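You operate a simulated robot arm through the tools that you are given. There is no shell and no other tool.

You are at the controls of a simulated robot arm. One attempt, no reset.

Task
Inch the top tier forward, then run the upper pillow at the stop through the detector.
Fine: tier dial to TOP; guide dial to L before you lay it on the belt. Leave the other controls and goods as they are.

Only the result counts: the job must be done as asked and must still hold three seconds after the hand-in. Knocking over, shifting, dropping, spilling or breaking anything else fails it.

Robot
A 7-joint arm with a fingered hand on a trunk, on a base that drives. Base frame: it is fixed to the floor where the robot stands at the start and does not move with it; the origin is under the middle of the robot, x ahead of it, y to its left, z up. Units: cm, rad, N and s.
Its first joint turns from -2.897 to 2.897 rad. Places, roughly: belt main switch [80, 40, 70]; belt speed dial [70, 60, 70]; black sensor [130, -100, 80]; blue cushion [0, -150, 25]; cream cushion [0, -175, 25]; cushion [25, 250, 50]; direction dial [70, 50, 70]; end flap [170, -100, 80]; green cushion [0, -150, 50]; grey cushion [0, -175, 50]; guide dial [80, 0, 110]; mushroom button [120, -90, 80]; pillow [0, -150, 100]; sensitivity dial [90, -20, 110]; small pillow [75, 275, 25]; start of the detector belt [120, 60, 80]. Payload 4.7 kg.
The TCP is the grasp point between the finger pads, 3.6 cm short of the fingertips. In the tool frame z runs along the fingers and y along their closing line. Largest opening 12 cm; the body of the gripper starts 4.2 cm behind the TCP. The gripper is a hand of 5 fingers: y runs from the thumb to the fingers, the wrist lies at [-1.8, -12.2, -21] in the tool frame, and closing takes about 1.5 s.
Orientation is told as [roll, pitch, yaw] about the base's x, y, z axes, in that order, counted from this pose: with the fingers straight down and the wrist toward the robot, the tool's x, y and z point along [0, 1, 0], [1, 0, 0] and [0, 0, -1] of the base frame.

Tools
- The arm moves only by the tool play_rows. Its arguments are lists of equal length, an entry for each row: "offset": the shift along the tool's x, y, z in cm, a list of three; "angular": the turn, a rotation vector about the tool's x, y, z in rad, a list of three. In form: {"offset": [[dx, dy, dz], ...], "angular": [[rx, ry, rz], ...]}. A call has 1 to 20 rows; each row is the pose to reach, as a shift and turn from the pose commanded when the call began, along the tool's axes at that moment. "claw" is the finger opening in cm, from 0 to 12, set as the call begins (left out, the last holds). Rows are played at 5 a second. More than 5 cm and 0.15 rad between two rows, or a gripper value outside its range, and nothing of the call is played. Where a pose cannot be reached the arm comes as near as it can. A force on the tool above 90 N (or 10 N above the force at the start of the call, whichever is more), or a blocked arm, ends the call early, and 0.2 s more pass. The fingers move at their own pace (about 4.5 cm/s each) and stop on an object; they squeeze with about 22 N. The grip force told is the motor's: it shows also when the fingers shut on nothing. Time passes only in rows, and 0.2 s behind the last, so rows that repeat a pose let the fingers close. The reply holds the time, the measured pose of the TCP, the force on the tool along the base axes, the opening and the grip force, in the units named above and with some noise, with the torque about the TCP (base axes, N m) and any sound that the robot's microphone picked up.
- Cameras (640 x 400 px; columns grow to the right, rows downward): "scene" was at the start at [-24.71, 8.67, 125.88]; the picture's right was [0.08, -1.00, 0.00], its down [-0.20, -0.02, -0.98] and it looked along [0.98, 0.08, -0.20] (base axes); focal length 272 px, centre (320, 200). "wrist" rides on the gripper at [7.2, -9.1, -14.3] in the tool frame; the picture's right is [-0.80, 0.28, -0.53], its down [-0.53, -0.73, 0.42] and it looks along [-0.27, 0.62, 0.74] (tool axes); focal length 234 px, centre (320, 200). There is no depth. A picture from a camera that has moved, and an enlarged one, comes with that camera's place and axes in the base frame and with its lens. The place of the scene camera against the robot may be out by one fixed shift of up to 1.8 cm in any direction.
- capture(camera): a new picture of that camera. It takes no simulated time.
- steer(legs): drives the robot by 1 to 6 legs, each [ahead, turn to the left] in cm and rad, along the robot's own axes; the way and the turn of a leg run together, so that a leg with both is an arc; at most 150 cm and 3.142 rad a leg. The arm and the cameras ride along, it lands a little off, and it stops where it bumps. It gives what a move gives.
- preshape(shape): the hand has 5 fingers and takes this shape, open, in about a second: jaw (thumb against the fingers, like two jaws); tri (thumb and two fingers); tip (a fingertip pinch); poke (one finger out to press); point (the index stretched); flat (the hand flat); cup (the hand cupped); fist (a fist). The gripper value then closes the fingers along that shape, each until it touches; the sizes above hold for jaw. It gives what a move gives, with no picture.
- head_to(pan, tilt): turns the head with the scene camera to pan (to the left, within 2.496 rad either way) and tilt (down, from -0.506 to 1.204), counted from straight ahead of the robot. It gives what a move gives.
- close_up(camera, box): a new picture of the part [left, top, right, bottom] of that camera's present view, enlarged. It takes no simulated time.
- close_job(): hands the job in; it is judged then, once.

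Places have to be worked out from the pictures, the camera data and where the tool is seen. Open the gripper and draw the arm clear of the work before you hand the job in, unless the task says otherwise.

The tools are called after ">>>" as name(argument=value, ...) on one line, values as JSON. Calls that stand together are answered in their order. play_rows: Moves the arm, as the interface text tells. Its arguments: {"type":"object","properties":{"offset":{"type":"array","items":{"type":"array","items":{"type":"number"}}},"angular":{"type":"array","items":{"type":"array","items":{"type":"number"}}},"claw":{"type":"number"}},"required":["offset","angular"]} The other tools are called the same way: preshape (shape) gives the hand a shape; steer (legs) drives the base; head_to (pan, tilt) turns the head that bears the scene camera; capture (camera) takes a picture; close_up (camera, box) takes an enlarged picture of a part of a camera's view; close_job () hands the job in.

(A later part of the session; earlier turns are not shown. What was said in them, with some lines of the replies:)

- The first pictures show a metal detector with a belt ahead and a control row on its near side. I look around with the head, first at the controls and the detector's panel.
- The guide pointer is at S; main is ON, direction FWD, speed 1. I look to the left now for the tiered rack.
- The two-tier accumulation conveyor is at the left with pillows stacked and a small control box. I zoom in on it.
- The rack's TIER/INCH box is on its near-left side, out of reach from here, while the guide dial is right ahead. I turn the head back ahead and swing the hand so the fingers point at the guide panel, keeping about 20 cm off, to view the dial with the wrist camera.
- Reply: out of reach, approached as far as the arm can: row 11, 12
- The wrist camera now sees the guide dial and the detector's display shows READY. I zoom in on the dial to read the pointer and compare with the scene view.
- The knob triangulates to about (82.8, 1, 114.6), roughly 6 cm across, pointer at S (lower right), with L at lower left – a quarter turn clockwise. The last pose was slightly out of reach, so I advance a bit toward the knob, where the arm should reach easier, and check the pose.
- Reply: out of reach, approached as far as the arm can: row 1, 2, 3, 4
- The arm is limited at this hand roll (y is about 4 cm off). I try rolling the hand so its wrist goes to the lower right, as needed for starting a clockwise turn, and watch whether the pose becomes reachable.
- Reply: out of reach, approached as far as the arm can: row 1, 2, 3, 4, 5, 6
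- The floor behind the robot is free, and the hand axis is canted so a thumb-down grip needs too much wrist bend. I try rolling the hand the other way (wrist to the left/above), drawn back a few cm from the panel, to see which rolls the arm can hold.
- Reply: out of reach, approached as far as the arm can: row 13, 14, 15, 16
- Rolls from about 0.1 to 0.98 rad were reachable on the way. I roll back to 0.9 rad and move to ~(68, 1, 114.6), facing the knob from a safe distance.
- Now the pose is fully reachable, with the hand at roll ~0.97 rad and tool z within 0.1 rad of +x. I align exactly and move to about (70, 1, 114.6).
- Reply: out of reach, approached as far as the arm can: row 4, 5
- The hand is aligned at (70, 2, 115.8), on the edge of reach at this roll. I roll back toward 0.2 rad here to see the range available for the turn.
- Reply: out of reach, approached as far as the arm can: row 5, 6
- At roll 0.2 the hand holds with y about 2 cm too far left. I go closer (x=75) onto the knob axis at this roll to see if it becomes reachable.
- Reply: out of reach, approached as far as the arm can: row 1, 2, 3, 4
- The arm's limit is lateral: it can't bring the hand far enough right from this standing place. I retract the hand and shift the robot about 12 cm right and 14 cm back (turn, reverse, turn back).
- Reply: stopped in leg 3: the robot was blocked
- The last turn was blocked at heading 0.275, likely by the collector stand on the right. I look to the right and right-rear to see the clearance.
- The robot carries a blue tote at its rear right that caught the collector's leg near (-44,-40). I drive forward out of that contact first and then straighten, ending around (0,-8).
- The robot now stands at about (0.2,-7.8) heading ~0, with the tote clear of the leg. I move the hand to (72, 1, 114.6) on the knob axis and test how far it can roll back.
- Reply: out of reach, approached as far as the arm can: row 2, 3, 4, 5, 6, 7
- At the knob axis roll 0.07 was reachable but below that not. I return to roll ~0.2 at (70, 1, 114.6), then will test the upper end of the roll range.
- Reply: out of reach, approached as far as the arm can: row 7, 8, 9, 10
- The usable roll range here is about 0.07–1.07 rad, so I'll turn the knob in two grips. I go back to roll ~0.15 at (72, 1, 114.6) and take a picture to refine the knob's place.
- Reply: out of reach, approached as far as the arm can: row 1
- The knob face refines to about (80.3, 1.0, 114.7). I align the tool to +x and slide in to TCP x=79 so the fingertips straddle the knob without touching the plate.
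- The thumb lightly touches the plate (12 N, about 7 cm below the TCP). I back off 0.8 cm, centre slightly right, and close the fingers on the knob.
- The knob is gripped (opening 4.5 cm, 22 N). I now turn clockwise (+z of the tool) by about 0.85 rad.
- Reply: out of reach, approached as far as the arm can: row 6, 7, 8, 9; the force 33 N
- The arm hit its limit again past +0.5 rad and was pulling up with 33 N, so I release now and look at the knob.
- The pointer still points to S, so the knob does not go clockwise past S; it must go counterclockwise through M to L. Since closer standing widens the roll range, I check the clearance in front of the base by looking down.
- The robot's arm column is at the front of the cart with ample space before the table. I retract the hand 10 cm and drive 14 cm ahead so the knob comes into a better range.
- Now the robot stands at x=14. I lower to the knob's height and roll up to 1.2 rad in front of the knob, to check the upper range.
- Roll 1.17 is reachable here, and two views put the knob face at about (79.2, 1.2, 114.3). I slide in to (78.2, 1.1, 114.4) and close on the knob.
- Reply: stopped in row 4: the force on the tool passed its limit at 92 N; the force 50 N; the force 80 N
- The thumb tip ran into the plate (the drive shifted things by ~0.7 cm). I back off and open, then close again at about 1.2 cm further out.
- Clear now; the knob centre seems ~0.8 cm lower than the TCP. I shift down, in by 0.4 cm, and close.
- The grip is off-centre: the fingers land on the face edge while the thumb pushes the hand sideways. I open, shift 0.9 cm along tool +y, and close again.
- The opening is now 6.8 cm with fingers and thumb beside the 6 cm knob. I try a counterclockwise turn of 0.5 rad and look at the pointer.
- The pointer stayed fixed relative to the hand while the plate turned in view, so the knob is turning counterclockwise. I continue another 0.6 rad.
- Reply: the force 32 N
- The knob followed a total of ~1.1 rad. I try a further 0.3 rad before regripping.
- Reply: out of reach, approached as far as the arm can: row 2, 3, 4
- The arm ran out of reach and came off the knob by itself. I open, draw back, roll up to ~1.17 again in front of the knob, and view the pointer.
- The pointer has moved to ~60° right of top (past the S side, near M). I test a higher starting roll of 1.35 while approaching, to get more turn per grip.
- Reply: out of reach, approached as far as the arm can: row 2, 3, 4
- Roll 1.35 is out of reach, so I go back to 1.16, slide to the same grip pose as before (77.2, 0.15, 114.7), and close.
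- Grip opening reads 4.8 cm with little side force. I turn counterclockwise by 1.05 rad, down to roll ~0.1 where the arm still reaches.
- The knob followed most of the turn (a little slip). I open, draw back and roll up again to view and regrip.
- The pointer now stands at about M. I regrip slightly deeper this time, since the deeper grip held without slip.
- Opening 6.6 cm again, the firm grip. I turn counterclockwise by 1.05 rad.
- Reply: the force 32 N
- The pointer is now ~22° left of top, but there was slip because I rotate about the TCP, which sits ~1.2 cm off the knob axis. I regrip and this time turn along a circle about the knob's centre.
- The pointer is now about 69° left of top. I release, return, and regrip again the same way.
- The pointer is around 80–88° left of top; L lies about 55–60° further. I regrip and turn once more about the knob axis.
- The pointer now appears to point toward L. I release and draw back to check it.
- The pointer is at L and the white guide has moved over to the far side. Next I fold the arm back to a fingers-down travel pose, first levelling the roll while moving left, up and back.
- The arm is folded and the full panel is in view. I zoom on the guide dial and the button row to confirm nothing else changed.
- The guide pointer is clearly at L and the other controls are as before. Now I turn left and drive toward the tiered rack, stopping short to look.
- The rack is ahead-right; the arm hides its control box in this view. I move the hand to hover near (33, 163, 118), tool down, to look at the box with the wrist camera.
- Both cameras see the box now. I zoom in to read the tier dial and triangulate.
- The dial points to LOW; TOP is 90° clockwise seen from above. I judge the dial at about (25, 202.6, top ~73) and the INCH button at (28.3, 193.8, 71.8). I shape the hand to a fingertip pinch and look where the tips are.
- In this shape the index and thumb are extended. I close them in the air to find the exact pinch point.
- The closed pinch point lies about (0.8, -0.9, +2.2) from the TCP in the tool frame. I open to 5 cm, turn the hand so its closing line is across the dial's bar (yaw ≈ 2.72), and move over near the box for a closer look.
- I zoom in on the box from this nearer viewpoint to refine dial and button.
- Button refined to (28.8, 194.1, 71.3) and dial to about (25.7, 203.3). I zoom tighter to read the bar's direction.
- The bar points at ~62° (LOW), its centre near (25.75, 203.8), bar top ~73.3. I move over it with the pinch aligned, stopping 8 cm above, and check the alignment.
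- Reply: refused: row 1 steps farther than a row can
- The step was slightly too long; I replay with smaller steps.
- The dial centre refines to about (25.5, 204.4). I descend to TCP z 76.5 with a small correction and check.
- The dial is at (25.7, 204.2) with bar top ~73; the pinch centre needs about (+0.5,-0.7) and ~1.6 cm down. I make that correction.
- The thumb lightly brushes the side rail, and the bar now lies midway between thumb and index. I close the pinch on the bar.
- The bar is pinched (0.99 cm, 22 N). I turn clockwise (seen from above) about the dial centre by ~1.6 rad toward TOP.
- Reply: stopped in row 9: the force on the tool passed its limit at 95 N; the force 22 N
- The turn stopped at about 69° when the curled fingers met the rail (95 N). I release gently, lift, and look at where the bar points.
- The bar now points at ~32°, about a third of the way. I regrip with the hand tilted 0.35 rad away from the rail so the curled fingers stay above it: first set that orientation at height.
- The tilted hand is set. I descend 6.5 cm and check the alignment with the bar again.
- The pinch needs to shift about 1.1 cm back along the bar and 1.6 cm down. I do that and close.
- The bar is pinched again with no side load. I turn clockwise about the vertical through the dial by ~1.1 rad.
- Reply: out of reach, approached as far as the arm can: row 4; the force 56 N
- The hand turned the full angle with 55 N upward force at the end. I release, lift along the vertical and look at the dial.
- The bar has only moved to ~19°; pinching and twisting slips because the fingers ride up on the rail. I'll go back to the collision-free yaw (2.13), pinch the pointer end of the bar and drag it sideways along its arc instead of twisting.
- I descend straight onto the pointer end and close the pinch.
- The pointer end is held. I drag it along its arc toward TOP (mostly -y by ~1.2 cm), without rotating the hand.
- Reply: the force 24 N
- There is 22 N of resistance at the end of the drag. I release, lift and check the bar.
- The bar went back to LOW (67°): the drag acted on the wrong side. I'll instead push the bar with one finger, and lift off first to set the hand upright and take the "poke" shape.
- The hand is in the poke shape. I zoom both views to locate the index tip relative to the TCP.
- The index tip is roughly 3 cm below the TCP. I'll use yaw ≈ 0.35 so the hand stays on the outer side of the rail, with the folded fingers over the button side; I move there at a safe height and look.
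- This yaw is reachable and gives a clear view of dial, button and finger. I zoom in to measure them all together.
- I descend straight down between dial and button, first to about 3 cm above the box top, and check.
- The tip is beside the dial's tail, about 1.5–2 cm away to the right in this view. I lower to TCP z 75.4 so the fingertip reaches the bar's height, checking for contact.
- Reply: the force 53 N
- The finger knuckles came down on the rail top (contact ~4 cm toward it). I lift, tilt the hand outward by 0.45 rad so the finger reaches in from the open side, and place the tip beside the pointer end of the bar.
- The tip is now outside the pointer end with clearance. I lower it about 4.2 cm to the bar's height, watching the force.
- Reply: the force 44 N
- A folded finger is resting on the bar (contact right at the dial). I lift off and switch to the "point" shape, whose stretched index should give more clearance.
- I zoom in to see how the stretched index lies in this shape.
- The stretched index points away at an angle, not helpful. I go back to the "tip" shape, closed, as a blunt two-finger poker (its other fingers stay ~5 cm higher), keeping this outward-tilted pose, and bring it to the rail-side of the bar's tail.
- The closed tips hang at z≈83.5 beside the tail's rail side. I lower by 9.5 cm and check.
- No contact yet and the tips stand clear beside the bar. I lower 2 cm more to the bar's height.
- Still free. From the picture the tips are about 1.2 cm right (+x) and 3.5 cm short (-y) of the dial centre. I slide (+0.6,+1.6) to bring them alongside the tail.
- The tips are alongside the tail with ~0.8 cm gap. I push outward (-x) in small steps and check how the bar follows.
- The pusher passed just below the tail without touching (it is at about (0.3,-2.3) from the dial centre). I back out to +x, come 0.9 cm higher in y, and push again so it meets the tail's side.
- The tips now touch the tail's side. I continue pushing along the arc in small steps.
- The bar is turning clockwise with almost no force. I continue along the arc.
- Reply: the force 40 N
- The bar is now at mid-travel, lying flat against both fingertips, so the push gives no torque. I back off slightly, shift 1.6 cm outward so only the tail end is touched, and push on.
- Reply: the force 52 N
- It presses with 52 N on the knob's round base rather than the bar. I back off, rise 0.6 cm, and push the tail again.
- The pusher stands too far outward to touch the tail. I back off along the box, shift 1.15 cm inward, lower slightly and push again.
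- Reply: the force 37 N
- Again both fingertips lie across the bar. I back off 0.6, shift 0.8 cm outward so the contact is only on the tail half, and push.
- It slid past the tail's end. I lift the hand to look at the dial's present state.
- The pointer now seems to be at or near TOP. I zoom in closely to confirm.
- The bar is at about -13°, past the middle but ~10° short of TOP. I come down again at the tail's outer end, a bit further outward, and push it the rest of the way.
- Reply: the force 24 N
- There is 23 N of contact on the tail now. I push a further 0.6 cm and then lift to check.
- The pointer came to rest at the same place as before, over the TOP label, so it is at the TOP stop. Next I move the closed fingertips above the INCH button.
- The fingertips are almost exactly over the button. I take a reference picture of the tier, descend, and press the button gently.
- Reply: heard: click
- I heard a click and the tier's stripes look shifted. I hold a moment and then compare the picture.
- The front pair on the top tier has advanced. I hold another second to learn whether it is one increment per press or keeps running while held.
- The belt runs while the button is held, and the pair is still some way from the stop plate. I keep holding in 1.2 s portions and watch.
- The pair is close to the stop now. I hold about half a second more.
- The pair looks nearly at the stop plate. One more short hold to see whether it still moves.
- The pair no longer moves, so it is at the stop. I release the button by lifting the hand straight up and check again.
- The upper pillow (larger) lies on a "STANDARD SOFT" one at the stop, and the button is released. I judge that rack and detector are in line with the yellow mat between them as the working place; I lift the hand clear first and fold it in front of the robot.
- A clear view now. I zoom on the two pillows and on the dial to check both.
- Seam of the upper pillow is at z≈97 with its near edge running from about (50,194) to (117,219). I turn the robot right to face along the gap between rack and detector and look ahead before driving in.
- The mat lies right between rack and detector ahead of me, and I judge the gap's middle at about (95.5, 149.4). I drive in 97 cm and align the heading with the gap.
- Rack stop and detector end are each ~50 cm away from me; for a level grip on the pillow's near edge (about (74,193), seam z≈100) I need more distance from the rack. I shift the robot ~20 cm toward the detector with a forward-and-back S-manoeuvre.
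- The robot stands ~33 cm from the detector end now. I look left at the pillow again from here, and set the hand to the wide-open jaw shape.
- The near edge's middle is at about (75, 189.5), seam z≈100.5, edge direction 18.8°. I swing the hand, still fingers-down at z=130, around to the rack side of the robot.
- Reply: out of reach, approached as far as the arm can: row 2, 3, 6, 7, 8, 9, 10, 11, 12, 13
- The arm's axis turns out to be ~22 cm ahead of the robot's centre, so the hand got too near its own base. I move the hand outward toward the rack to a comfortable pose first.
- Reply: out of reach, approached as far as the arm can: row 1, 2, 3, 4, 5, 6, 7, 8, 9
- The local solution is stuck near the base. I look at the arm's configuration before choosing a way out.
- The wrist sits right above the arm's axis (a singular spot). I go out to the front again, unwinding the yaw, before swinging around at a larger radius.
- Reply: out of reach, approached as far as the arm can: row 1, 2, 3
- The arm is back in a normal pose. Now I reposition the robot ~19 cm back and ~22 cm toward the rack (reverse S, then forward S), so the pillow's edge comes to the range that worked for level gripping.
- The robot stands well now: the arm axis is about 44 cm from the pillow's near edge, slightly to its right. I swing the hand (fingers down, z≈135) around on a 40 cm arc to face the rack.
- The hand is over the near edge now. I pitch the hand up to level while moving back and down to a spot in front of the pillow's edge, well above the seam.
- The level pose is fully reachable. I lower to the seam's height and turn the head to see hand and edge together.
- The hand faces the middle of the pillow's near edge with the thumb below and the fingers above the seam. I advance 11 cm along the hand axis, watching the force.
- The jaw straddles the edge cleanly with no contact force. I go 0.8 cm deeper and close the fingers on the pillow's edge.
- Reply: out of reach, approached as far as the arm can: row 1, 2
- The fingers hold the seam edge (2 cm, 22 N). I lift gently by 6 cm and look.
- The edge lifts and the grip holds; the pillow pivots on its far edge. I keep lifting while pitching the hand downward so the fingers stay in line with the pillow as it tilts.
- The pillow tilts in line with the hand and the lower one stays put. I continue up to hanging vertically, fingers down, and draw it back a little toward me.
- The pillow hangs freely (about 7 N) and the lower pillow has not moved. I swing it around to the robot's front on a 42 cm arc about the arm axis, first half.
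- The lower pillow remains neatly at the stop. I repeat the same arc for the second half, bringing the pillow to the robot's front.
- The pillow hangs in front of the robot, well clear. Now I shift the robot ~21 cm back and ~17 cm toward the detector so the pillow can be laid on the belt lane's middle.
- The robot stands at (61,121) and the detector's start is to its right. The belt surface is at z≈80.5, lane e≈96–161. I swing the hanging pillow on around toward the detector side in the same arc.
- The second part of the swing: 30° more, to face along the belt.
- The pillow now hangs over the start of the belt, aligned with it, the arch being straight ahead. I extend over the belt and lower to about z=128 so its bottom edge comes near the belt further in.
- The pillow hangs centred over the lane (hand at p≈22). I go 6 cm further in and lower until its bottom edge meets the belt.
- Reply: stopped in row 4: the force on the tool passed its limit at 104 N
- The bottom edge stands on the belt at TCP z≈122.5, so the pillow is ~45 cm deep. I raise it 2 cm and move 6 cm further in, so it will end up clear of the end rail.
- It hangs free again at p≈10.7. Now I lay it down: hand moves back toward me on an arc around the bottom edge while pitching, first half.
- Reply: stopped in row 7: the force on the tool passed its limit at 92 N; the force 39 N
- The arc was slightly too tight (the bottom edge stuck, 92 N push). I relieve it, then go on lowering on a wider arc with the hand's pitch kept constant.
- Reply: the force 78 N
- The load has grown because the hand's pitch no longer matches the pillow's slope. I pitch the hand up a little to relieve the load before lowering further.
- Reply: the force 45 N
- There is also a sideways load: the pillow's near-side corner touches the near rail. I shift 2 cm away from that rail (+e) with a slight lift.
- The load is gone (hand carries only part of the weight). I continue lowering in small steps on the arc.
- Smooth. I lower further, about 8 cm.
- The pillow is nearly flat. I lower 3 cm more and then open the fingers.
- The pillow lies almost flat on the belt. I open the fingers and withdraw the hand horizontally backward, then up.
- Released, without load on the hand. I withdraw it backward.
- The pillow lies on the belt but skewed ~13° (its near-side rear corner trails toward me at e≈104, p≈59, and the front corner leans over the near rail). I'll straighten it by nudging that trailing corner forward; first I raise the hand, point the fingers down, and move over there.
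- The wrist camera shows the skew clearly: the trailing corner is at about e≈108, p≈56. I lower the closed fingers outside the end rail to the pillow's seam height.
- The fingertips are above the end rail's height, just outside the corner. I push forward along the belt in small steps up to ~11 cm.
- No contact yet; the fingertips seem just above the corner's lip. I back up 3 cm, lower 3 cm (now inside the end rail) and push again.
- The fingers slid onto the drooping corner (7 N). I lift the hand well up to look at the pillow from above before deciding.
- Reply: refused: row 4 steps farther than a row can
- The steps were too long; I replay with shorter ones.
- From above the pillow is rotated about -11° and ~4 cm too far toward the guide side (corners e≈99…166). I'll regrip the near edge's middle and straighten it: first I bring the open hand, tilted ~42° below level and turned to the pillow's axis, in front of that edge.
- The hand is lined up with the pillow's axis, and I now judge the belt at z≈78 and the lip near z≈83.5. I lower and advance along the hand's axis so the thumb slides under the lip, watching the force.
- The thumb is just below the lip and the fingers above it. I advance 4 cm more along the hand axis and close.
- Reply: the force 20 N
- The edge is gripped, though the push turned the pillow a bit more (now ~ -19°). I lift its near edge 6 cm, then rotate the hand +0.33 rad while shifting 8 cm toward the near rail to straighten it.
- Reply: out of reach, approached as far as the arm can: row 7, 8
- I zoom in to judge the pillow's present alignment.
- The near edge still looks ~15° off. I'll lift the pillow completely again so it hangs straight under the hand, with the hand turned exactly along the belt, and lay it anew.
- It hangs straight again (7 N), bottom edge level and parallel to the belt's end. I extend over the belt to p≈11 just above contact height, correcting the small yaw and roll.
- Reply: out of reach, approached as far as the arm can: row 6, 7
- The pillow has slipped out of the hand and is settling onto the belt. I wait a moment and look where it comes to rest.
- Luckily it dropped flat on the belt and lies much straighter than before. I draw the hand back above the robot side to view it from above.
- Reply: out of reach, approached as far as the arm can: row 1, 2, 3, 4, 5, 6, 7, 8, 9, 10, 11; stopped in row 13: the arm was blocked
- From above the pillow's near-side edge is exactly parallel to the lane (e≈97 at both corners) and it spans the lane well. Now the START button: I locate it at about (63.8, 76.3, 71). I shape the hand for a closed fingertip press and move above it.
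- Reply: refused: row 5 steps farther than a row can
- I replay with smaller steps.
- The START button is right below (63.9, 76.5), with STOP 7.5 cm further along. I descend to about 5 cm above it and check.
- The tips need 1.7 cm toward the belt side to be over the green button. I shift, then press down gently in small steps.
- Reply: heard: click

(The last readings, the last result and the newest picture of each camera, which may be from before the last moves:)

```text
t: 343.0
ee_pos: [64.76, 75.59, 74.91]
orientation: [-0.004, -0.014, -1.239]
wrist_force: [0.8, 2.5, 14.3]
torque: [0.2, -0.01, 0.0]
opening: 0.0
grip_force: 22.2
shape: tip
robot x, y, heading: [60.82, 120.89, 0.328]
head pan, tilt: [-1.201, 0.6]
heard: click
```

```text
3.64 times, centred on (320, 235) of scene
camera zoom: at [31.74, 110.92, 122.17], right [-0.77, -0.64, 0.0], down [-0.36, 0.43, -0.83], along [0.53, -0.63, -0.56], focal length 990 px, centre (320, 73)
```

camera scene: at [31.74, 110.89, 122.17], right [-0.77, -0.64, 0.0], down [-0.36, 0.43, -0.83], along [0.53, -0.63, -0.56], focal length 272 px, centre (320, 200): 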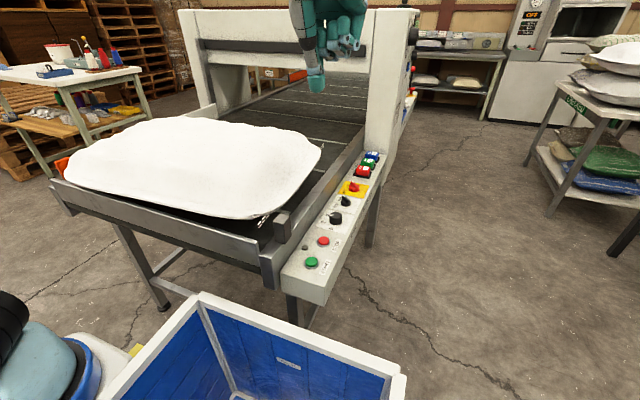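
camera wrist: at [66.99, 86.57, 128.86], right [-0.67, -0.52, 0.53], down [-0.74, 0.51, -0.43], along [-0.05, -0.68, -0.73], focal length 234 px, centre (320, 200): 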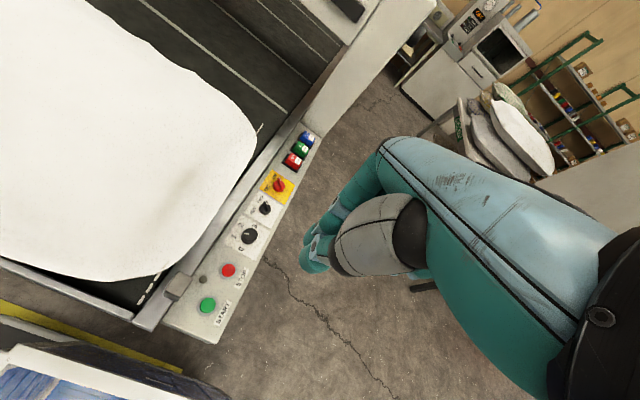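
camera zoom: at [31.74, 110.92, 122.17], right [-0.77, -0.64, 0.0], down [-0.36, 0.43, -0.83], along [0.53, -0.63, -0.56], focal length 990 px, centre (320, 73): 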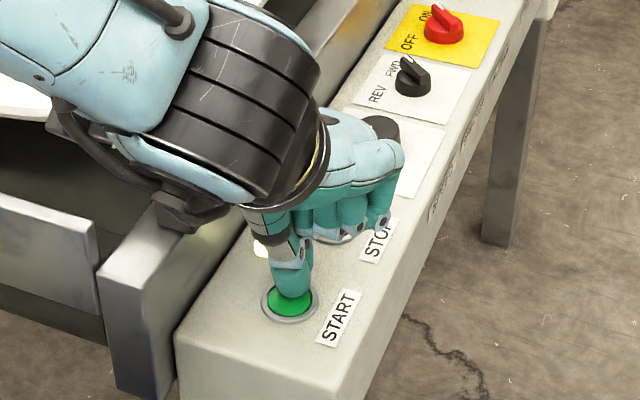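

A click, and the running lamp is lit. I lift the hand straight up off the panel and watch the belt.

>>> play_rows(offset=[[0, 0, -3], [0, 0, -7], [0, 0, -11.5], [0, 0, -16], [0, 0, -20.5]], angular=[[0, 0, 0], [0, 0, 0], [0, 0, 0], [0, 0, 0], [0, 0, 0]])

>>> capture(camera="scene")

>>> capture(camera="wrist")

```text
t: 344.2
ee_pos: [64.99, 75.96, 95.4]
orientation: [0.0, -0.009, -1.239]
wrist_force: [-0.3, 0.9, -0.8]
torque: [0.02, -0.01, 0.03]
opening: 0.0
grip_force: 22.7
shape: tip
robot x, y, heading: [61.12, 120.34, 0.33]
head pan, tilt: [-1.201, 0.6]
```

```text
taken
camera scene: at [31.73, 110.87, 122.17], right [-0.77, -0.64, 0.0], down [-0.36, 0.43, -0.82], along [0.53, -0.63, -0.57], focal length 272 px, centre (320, 200)
```

scene: 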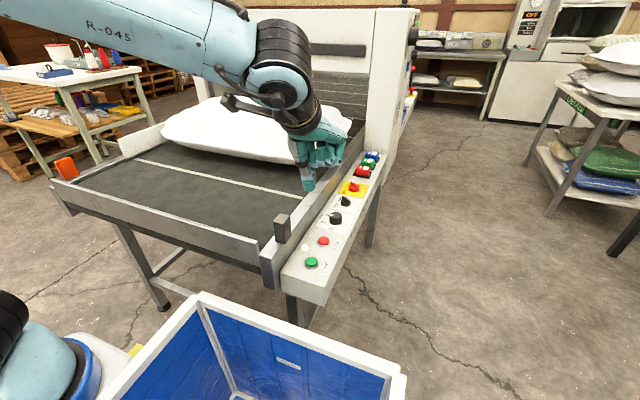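

```text
taken
camera wrist: at [68.72, 87.0, 109.65], right [-0.67, -0.52, 0.53], down [-0.74, 0.51, -0.43], along [-0.05, -0.68, -0.73], focal length 234 px, centre (320, 200)
```

wrist: 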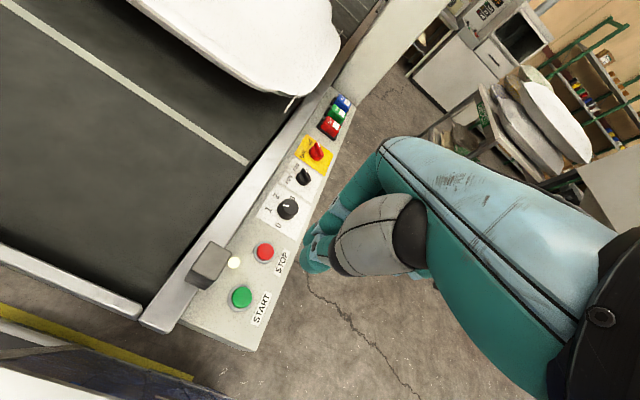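

The belt runs and the pillow is entering the arch. I move the hand over the STOP side, ready in case, and keep watching.

>>> play_rows(offset=[[0, 0, -1], [0, 0, -1]], angular=[[0, 0, 0], [0, 0, 0]])

>>> capture(camera="scene")

>>> capture(camera="wrist")

```text
t: 344.8
ee_pos: [64.85, 75.99, 96.43]
orientation: [-0.001, -0.011, -1.242]
wrist_force: [-0.8, -0.3, -0.4]
torque: [0.0, -0.01, -0.02]
opening: 0.0
grip_force: 21.5
shape: tip
robot x, y, heading: [60.72, 120.96, 0.328]
head pan, tilt: [-1.201, 0.6]
```

```text
taken
camera scene: at [31.74, 110.89, 122.17], right [-0.77, -0.64, 0.0], down [-0.36, 0.43, -0.83], along [0.53, -0.63, -0.56], focal length 272 px, centre (320, 200)
```

scene: 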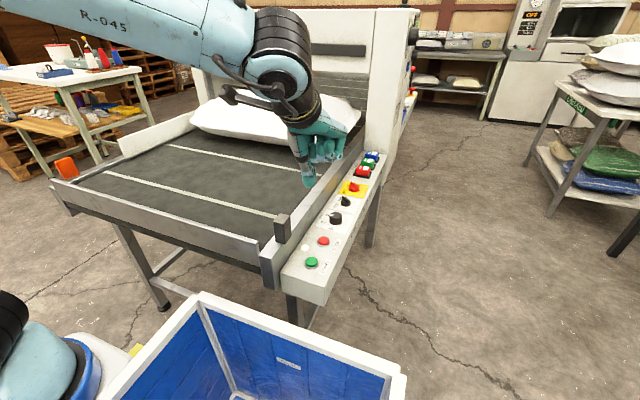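

```text
taken
camera wrist: at [68.71, 87.02, 110.67], right [-0.67, -0.52, 0.53], down [-0.74, 0.51, -0.43], along [-0.05, -0.68, -0.73], focal length 234 px, centre (320, 200)
```

wrist: 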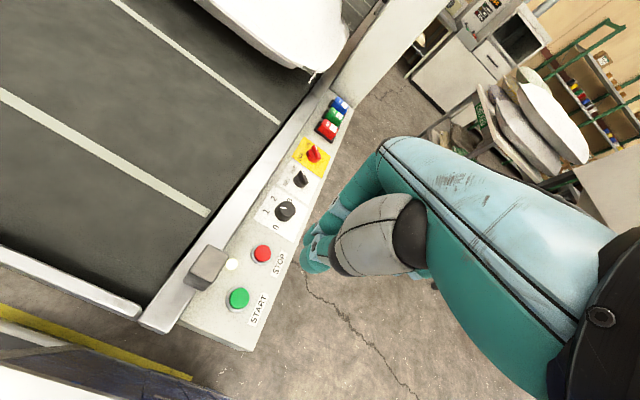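

The pillow moves on steadily under the arch. I place the hand above STOP (not pressing) as a precaution and follow its progress.

>>> play_rows(offset=[[0, 2.8, 0], [-0.1, 5.6, 0], [-0.25, 8.4, 0]], angular=[[0, 0, 0], [0, 0, 0], [0, 0, 0]])

>>> capture(camera="scene")

>>> capture(camera="wrist")

```text
t: 345.6
ee_pos: [67.36, 67.88, 96.46]
orientation: [0.001, -0.014, -1.239]
wrist_force: [0.7, 0.2, 1.0]
torque: [0.04, -0.01, 0.01]
opening: 0.01
grip_force: 22.2
shape: tip
robot x, y, heading: [61.13, 120.6, 0.33]
head pan, tilt: [-1.201, 0.6]
```

```text
taken
camera scene: at [31.74, 110.9, 122.17], right [-0.77, -0.64, 0.0], down [-0.36, 0.43, -0.83], along [0.53, -0.63, -0.56], focal length 272 px, centre (320, 200)
```

scene: 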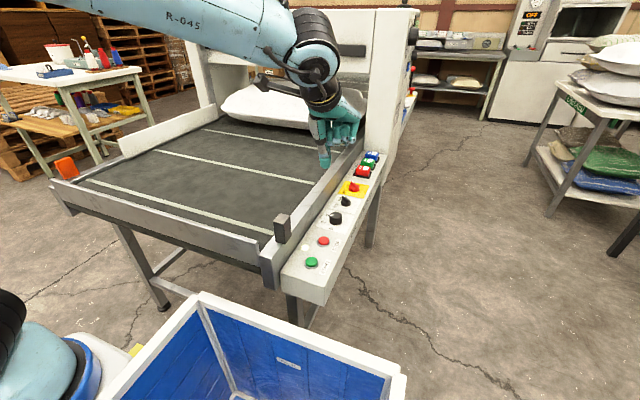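

```text
taken
camera wrist: at [71.15, 78.93, 110.77], right [-0.67, -0.52, 0.53], down [-0.74, 0.51, -0.43], along [-0.05, -0.68, -0.73], focal length 234 px, centre (320, 200)
```

wrist: 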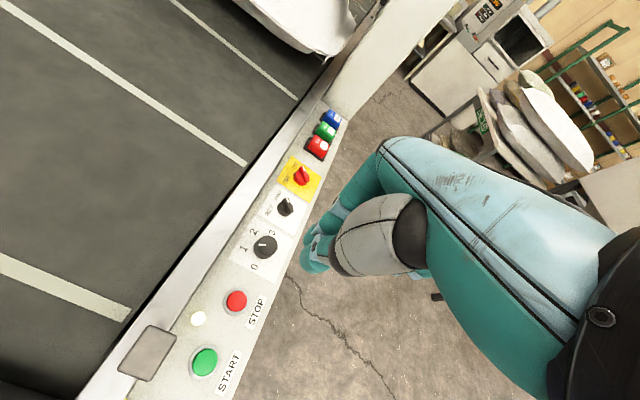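

It advances about 10 cm/s. I wait on in portions.

>>> play_rows(offset=[[0, 0, 0], [0, 0, 0], [0, 0, 0], [0, 0, 0], [0, 0, 0], [0, 0, 0], [0, 0, 0], [0, 0, 0], [0, 0, 0]], angular=[[0, 0, 0], [0, 0, 0], [0, 0, 0], [0, 0, 0], [0, 0, 0], [0, 0, 0], [0, 0, 0], [0, 0, 0], [0, 0, 0]])

>>> capture(camera="scene")

```text
t: 347.6
ee_pos: [67.28, 67.81, 96.43]
orientation: [0.0, -0.012, -1.24]
wrist_force: [-0.2, 0.3, -0.2]
torque: [0.03, 0.0, 0.03]
opening: 0.0
grip_force: 22.6
shape: tip
robot x, y, heading: [60.9, 120.82, 0.326]
head pan, tilt: [-1.201, 0.6]
```

```text
taken
camera scene: at [31.74, 110.89, 122.17], right [-0.77, -0.64, 0.0], down [-0.36, 0.43, -0.83], along [0.53, -0.63, -0.56], focal length 272 px, centre (320, 200)
```

scene: 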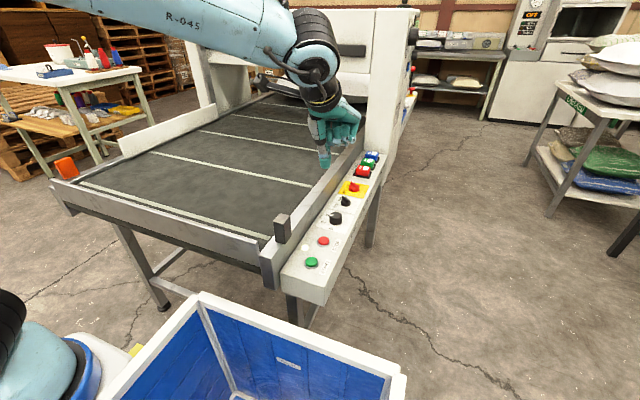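

The pillow is inside the arch now. I zoom through the arch opening and keep following.

>>> close_up(camera="scene", box=[190, 20, 420, 150])

>>> play_rows(offset=[[0, 0, 0], [0, 0, 0], [0, 0, 0], [0, 0, 0], [0, 0, 0]], angular=[[0, 0, 0], [0, 0, 0], [0, 0, 0], [0, 0, 0], [0, 0, 0]])

>>> close_up(camera="scene", box=[190, 20, 420, 150])

>>> capture(camera="wrist")

```text
2.78 times, centred on (305, 85) of scene
camera zoom: at [31.74, 110.89, 122.17], right [-0.77, -0.64, 0.0], down [-0.36, 0.43, -0.83], along [0.53, -0.63, -0.56], focal length 758 px, centre (362, 520)
```

zoom: 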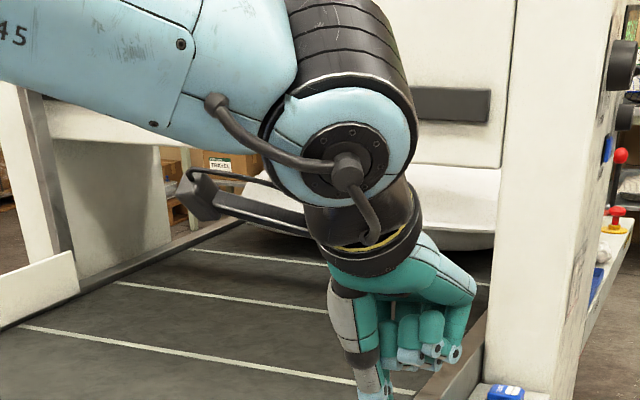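

```text
t: 348.8
ee_pos: [67.29, 67.86, 96.48]
orientation: [0.0, -0.013, -1.238]
wrist_force: [0.0, -0.9, 0.2]
torque: [0.01, 0.03, 0.03]
opening: 0.02
grip_force: 22.4
shape: tip
robot x, y, heading: [60.87, 120.96, 0.327]
head pan, tilt: [-1.201, 0.6]
```

```text
2.78 times, centred on (305, 85) of scene
camera zoom: at [31.74, 110.89, 122.17], right [-0.77, -0.64, 0.0], down [-0.36, 0.43, -0.83], along [0.53, -0.63, -0.56], focal length 758 px, centre (362, 520)
```

zoom: 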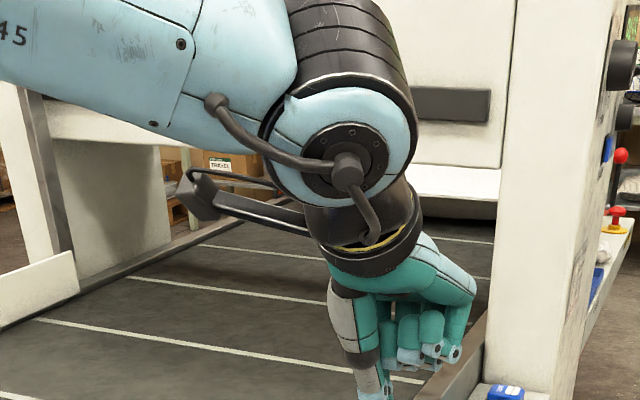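

```text
taken
camera wrist: at [71.14, 78.94, 110.73], right [-0.67, -0.52, 0.53], down [-0.74, 0.51, -0.43], along [-0.05, -0.68, -0.73], focal length 234 px, centre (320, 200)
```

wrist: 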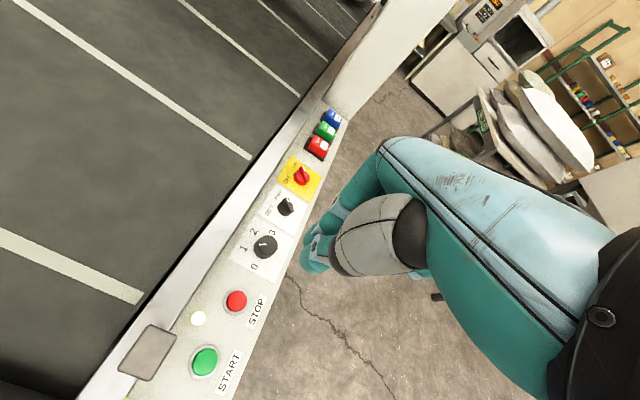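

The pillow continues beyond the arch; the lamp is still lit. I wait further, watching the lamp and the far belt.

>>> play_rows(offset=[[0, 0, 0], [0, 0, 0], [0, 0, 0], [0, 0, 0], [0, 0, 0], [0, 0, 0], [0, 0, 0], [0, 0, 0], [0, 0, 0], [0, 0, 0]], angular=[[0, 0, 0], [0, 0, 0], [0, 0, 0], [0, 0, 0], [0, 0, 0], [0, 0, 0], [0, 0, 0], [0, 0, 0], [0, 0, 0], [0, 0, 0]])

>>> capture(camera="wrist")

>>> close_up(camera="scene", box=[190, 20, 420, 150])

```text
t: 351.0
ee_pos: [67.36, 67.74, 96.39]
orientation: [0.0, -0.013, -1.238]
wrist_force: [0.2, 0.4, -0.4]
torque: [0.02, -0.03, -0.02]
opening: 0.0
grip_force: 22.2
shape: tip
robot x, y, heading: [61.11, 120.7, 0.331]
head pan, tilt: [-1.201, 0.6]
```

```text
taken
camera wrist: at [71.14, 78.94, 110.73], right [-0.67, -0.52, 0.53], down [-0.74, 0.51, -0.43], along [-0.05, -0.68, -0.73], focal length 234 px, centre (320, 200)
```

wrist: 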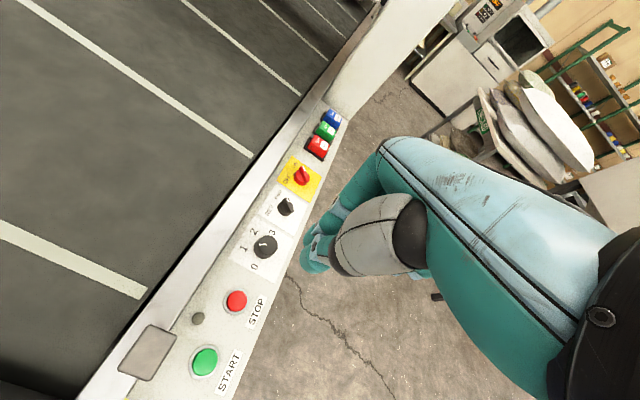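

```text
2.78 times, centred on (305, 85) of scene
camera zoom: at [31.74, 110.89, 122.17], right [-0.77, -0.64, 0.0], down [-0.36, 0.43, -0.83], along [0.53, -0.63, -0.56], focal length 758 px, centre (362, 520)
```

zoom: 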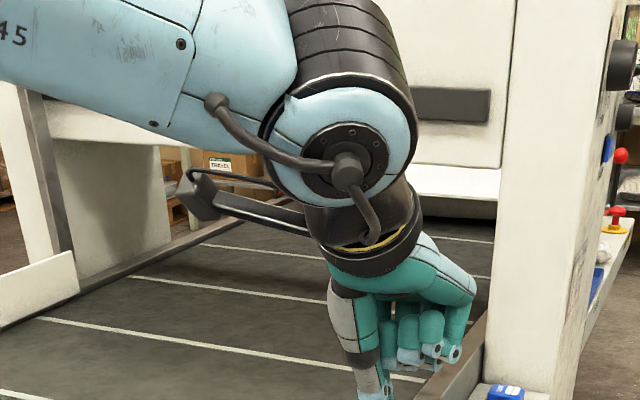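

The running lamp went off by itself: the belt stopped, presumably at the exit sensor. I raise the hand clear and look at the detector's lights and the far end.

>>> play_rows(offset=[[0, 0, -4], [0, -1, -8], [0, -3, -12], [0, -5, -16], [0, -7, -20], [1, -9, -24], [2, -11, -28], [3, -13, -32], [4, -15, -36]], angular=[[0, 0, 0], [0, 0, 0], [0, 0, 0], [0, 0, 0], [0, 0, 0], [0, 0, 0], [0, 0, 0], [0, 0, 0], [0, 0, 0]])

>>> capture(camera="wrist")

>>> head_to(pan=-1.35, tilt=0.3)

>>> capture(camera="scene")

```text
t: 353.0
ee_pos: [65.95, 83.83, 132.16]
orientation: [-0.001, -0.011, -1.24]
wrist_force: [0.1, -0.9, 0.2]
torque: [0.02, -0.03, 0.02]
opening: 0.0
grip_force: 21.4
shape: tip
robot x, y, heading: [60.87, 120.74, 0.33]
head pan, tilt: [-1.201, 0.6]
```

```text
taken
camera wrist: at [69.83, 94.78, 146.55], right [-0.67, -0.52, 0.53], down [-0.74, 0.52, -0.43], along [-0.05, -0.68, -0.73], focal length 234 px, centre (320, 200)
```

wrist: 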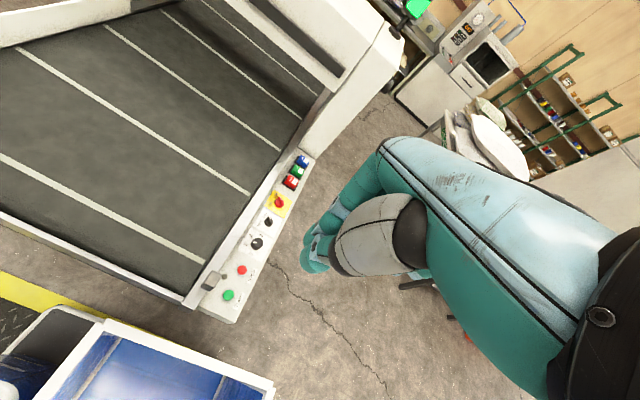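

```text
t: 353.8
ee_pos: [66.05, 83.75, 132.2]
orientation: [0.001, -0.012, -1.238]
wrist_force: [0.9, -1.1, 0.3]
torque: [0.04, -0.01, 0.03]
opening: 0.0
grip_force: 22.2
shape: tip
robot x, y, heading: [60.75, 120.7, 0.332]
head pan, tilt: [-1.349, 0.3]
```

```text
taken
camera scene: at [30.94, 109.7, 124.91], right [-0.85, -0.52, 0.0], down [-0.16, 0.25, -0.95], along [0.5, -0.81, -0.3], focal length 272 px, centre (320, 200)
```

scene: 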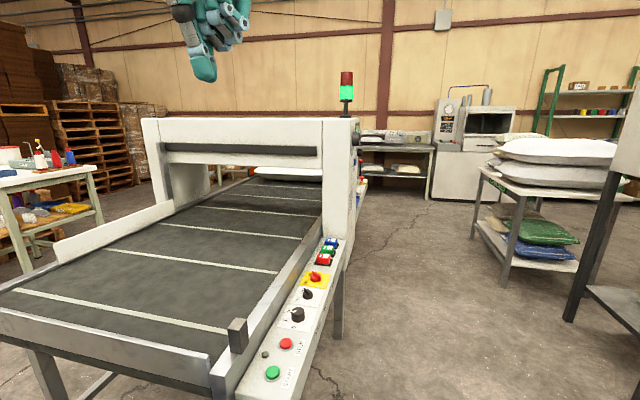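

The tower shows green. I zoom through the arch to see the far end.

>>> close_up(camera="scene", box=[180, 110, 380, 230])

>>> close_up(camera="scene", box=[200, 220, 360, 400])

```text
3.20 times, centred on (280, 170) of scene
camera zoom: at [30.94, 109.7, 124.91], right [-0.85, -0.52, 0.0], down [-0.16, 0.25, -0.95], along [0.5, -0.81, -0.3], focal length 872 px, centre (448, 296)
```

zoom: 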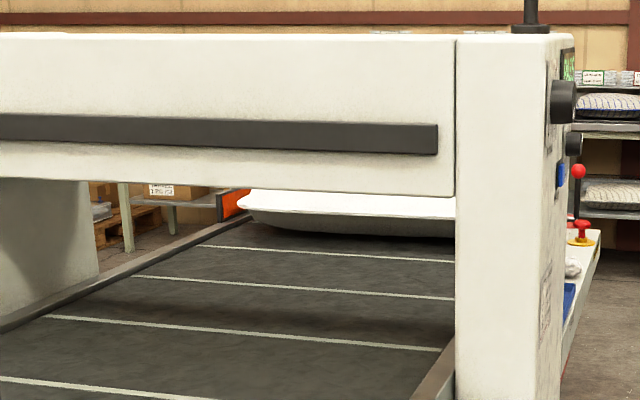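

```text
2.22 times, centred on (280, 310) of scene
camera zoom: at [30.94, 109.7, 124.91], right [-0.85, -0.52, 0.0], down [-0.16, 0.25, -0.95], along [0.5, -0.81, -0.3], focal length 605 px, centre (409, -44)
```

zoom: 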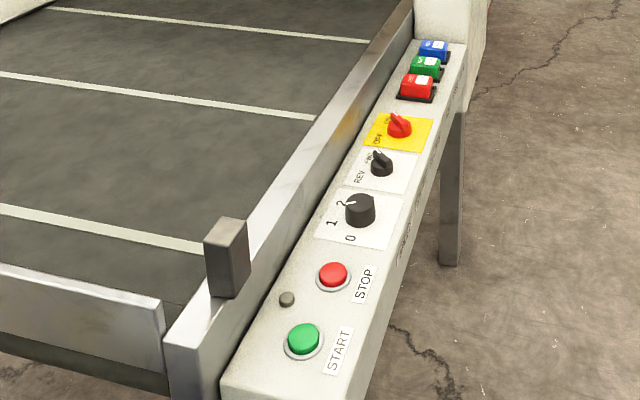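

The pillow has passed through and rests at the exit; lamp off. I check the speed dial closely, as its pointer must still be as at the start (1).

>>> close_up(camera="scene", box=[275, 280, 325, 330])

>>> close_up(camera="wrist", box=[200, 160, 320, 320])

```text
8.00 times, centred on (300, 305) of scene
camera zoom: at [30.94, 109.7, 124.91], right [-0.85, -0.52, 0.0], down [-0.16, 0.25, -0.95], along [0.5, -0.81, -0.3], focal length 2179 px, centre (480, -640)
```

zoom: 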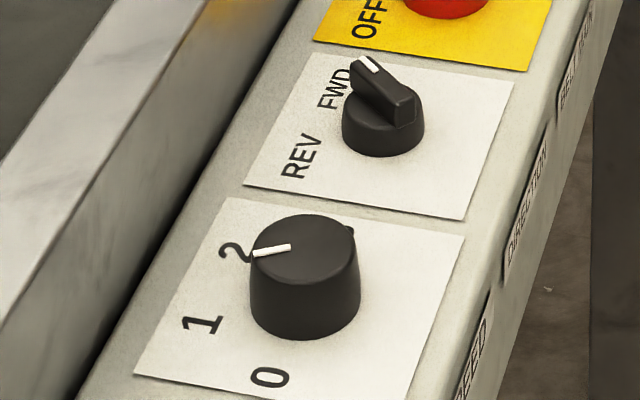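

```text
2.50 times, centred on (260, 240) of wrist
camera zoom: at [69.88, 94.81, 146.53], right [-0.67, -0.52, 0.53], down [-0.74, 0.51, -0.43], along [-0.05, -0.68, -0.73], focal length 585 px, centre (470, 100)
```

zoom: 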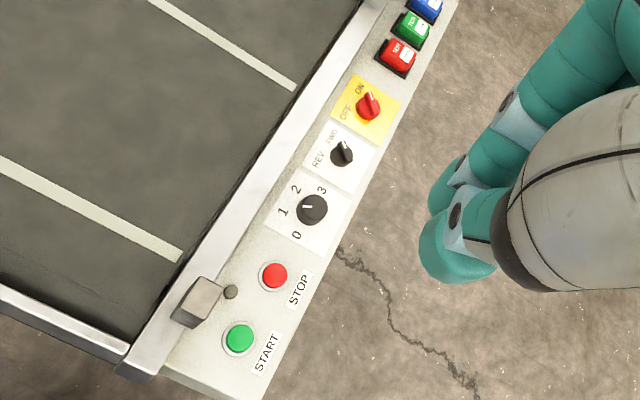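

The speed pointer is at 1, direction FWD and main ON as before, and the pillow lies beyond the arch. I open the gripper and back the robot away for a clear view of the exit end.

>>> play_rows(claw=10, offset=[[0, -2, -2], [0, -4, -4], [0, -4, -4], [0, -4, -4], [0, -4, -4]], angular=[[0, 0, 0], [0, 0, 0], [0, 0, 0], [0, 0, 0], [0, 0, 0]])

>>> steer(legs=[[-62, 0]])

>>> head_to(pan=-1.15, tilt=0.2)

>>> capture(camera="scene")

```text
t: 355.0
ee_pos: [64.64, 87.52, 136.21]
orientation: [-0.001, -0.011, -1.239]
wrist_force: [0.8, -0.4, -0.6]
torque: [0.01, 0.0, 0.02]
opening: 9.98
grip_force: 0.0
shape: tip
robot x, y, heading: [60.76, 120.91, 0.328]
head pan, tilt: [-1.349, 0.3]
```

```text
t: 358.5
ee_pos: [6.28, 67.41, 136.17]
orientation: [0.0, -0.013, -1.236]
wrist_force: [0.1, 0.2, -0.1]
torque: [0.02, 0.01, -0.01]
opening: 9.99
grip_force: 0.1
shape: tip
robot x, y, heading: [2.13, 100.95, 0.334]
head pan, tilt: [-1.349, 0.3]
```

```text
t: 359.2
ee_pos: [6.17, 67.37, 136.23]
orientation: [0.0, -0.011, -1.235]
wrist_force: [-0.6, 0.0, 1.4]
torque: [0.04, -0.02, 0.03]
opening: 10.02
grip_force: 0.1
shape: tip
robot x, y, heading: [2.15, 100.36, 0.329]
head pan, tilt: [-1.15, 0.201]
```

```text
taken
camera scene: at [-26.26, 90.57, 125.85], right [-0.73, -0.68, 0.0], down [-0.14, 0.15, -0.98], along [0.67, -0.72, -0.2], focal length 272 px, centre (320, 200)
```

scene: 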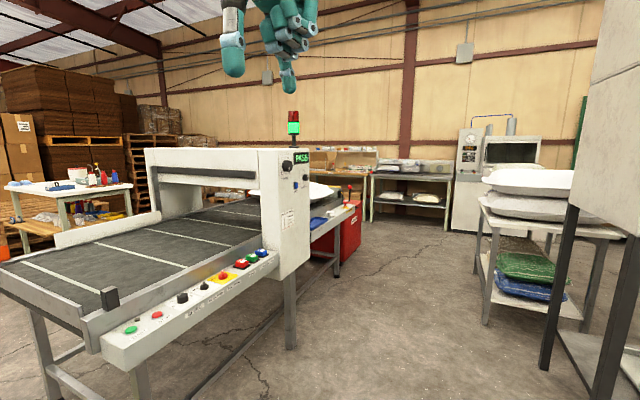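

The display looks changed; I zoom in on it and on the exit end.

>>> close_up(camera="scene", box=[240, 100, 380, 270])

>>> close_up(camera="scene", box=[275, 140, 325, 200])

>>> close_up(camera="scene", box=[90, 230, 310, 370])

```text
2.35 times, centred on (310, 185) of scene
camera zoom: at [-26.26, 90.57, 125.85], right [-0.73, -0.68, 0.0], down [-0.14, 0.15, -0.98], along [0.67, -0.72, -0.2], focal length 641 px, centre (344, 235)
```

zoom: 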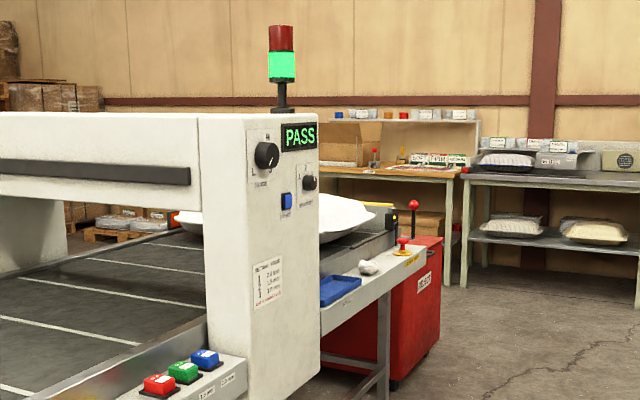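

```text
6.67 times, centred on (300, 170) of scene
camera zoom: at [-26.26, 90.57, 125.85], right [-0.73, -0.68, 0.0], down [-0.14, 0.15, -0.98], along [0.67, -0.72, -0.2], focal length 1816 px, centre (453, 400)
```

zoom: 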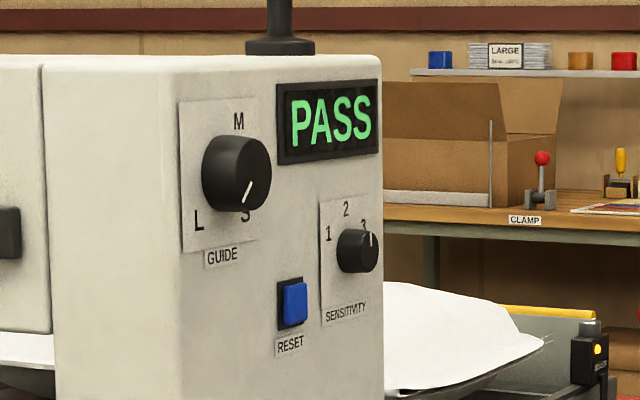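

```text
2.86 times, centred on (200, 300) of scene
camera zoom: at [-26.26, 90.57, 125.85], right [-0.73, -0.68, 0.0], down [-0.14, 0.15, -0.98], along [0.67, -0.72, -0.2], focal length 778 px, centre (663, -86)
```

zoom: 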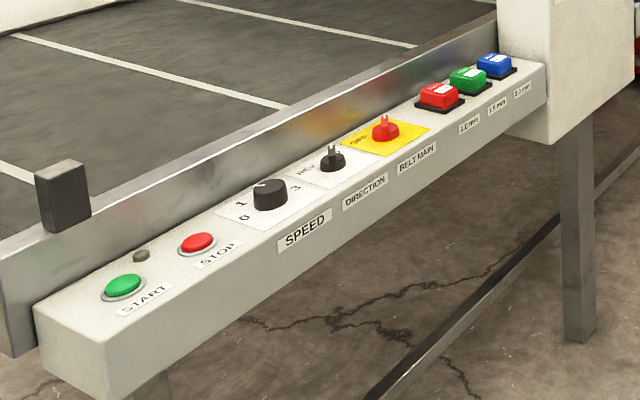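

The display shows PASS and the pillow rests at the exit with the sensor lit. I take a last look at the rack with its dial and the lower pillow.

>>> head_to(pan=0.75, tilt=0.4)

>>> capture(camera="scene")

>>> close_up(camera="scene", box=[220, 130, 440, 280])

```text
t: 361.1
ee_pos: [6.16, 67.41, 136.16]
orientation: [0.0, -0.014, -1.237]
wrist_force: [-0.1, 0.1, 0.0]
torque: [-0.02, 0.0, -0.01]
opening: 10.02
grip_force: 0.2
shape: tip
robot x, y, heading: [2.34, 100.58, 0.335]
head pan, tilt: [0.75, 0.4]
```

```text
taken
camera scene: at [-28.28, 105.55, 124.0], right [0.88, -0.47, 0.0], down [-0.18, -0.34, -0.92], along [0.43, 0.81, -0.39], focal length 272 px, centre (320, 200)
```

scene: 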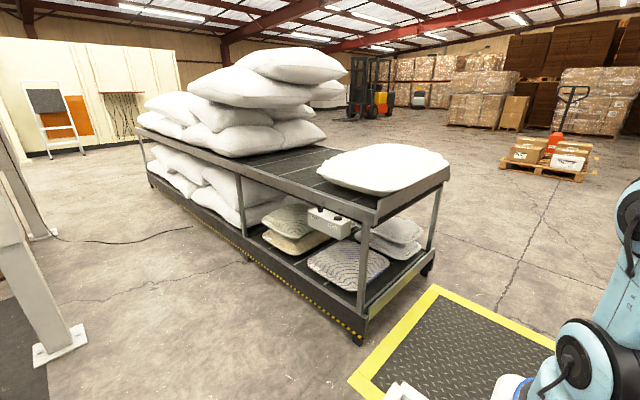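

```text
2.67 times, centred on (330, 205) of scene
camera zoom: at [-28.28, 105.55, 124.0], right [0.88, -0.47, 0.0], down [-0.18, -0.34, -0.92], along [0.43, 0.81, -0.39], focal length 726 px, centre (293, 187)
```

zoom: 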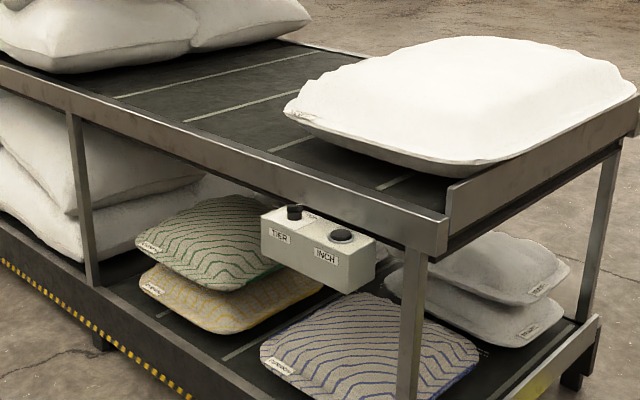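

Everything checks out: the tier dial is on TOP, the lower pillow is still at the stop, and the guide dial is on L. The pillow has passed (display reads PASS), the belt has stopped, the gripper is open and the arm is clear. I hand in the job.

>>> close_job()

```text
The job is handed in.
```

The upper pillow went through the detector. The display reads PASS, and the pillow lies at the exit, where the belt stopped by itself.

- **Tier:** I set the tier dial to TOP and held INCH until the front pair of pillows reached the stop. The dial took several tries; I judge it to be at TOP from its pointer and from the top tier moving.
- **Guide:** I turned the guide dial to L before laying the pillow on the belt, and the white guide moved to the far side.
- **Laying the pillow:** The first placement lay skewed, so I lifted the pillow to straighten it. It then slipped from the hand and landed flat and straight on the belt, and I pressed START.
- **Other items:** In the last pictures speed was still at 1, direction at FWD and main at ON. The lower pillow is still at the stop, and the other goods looked undisturbed. Early on, while I was positioning it, the robot bumped the collector stand; I saw no sign that the stand moved.

I opened the gripper and drew the arm clear before handing in.
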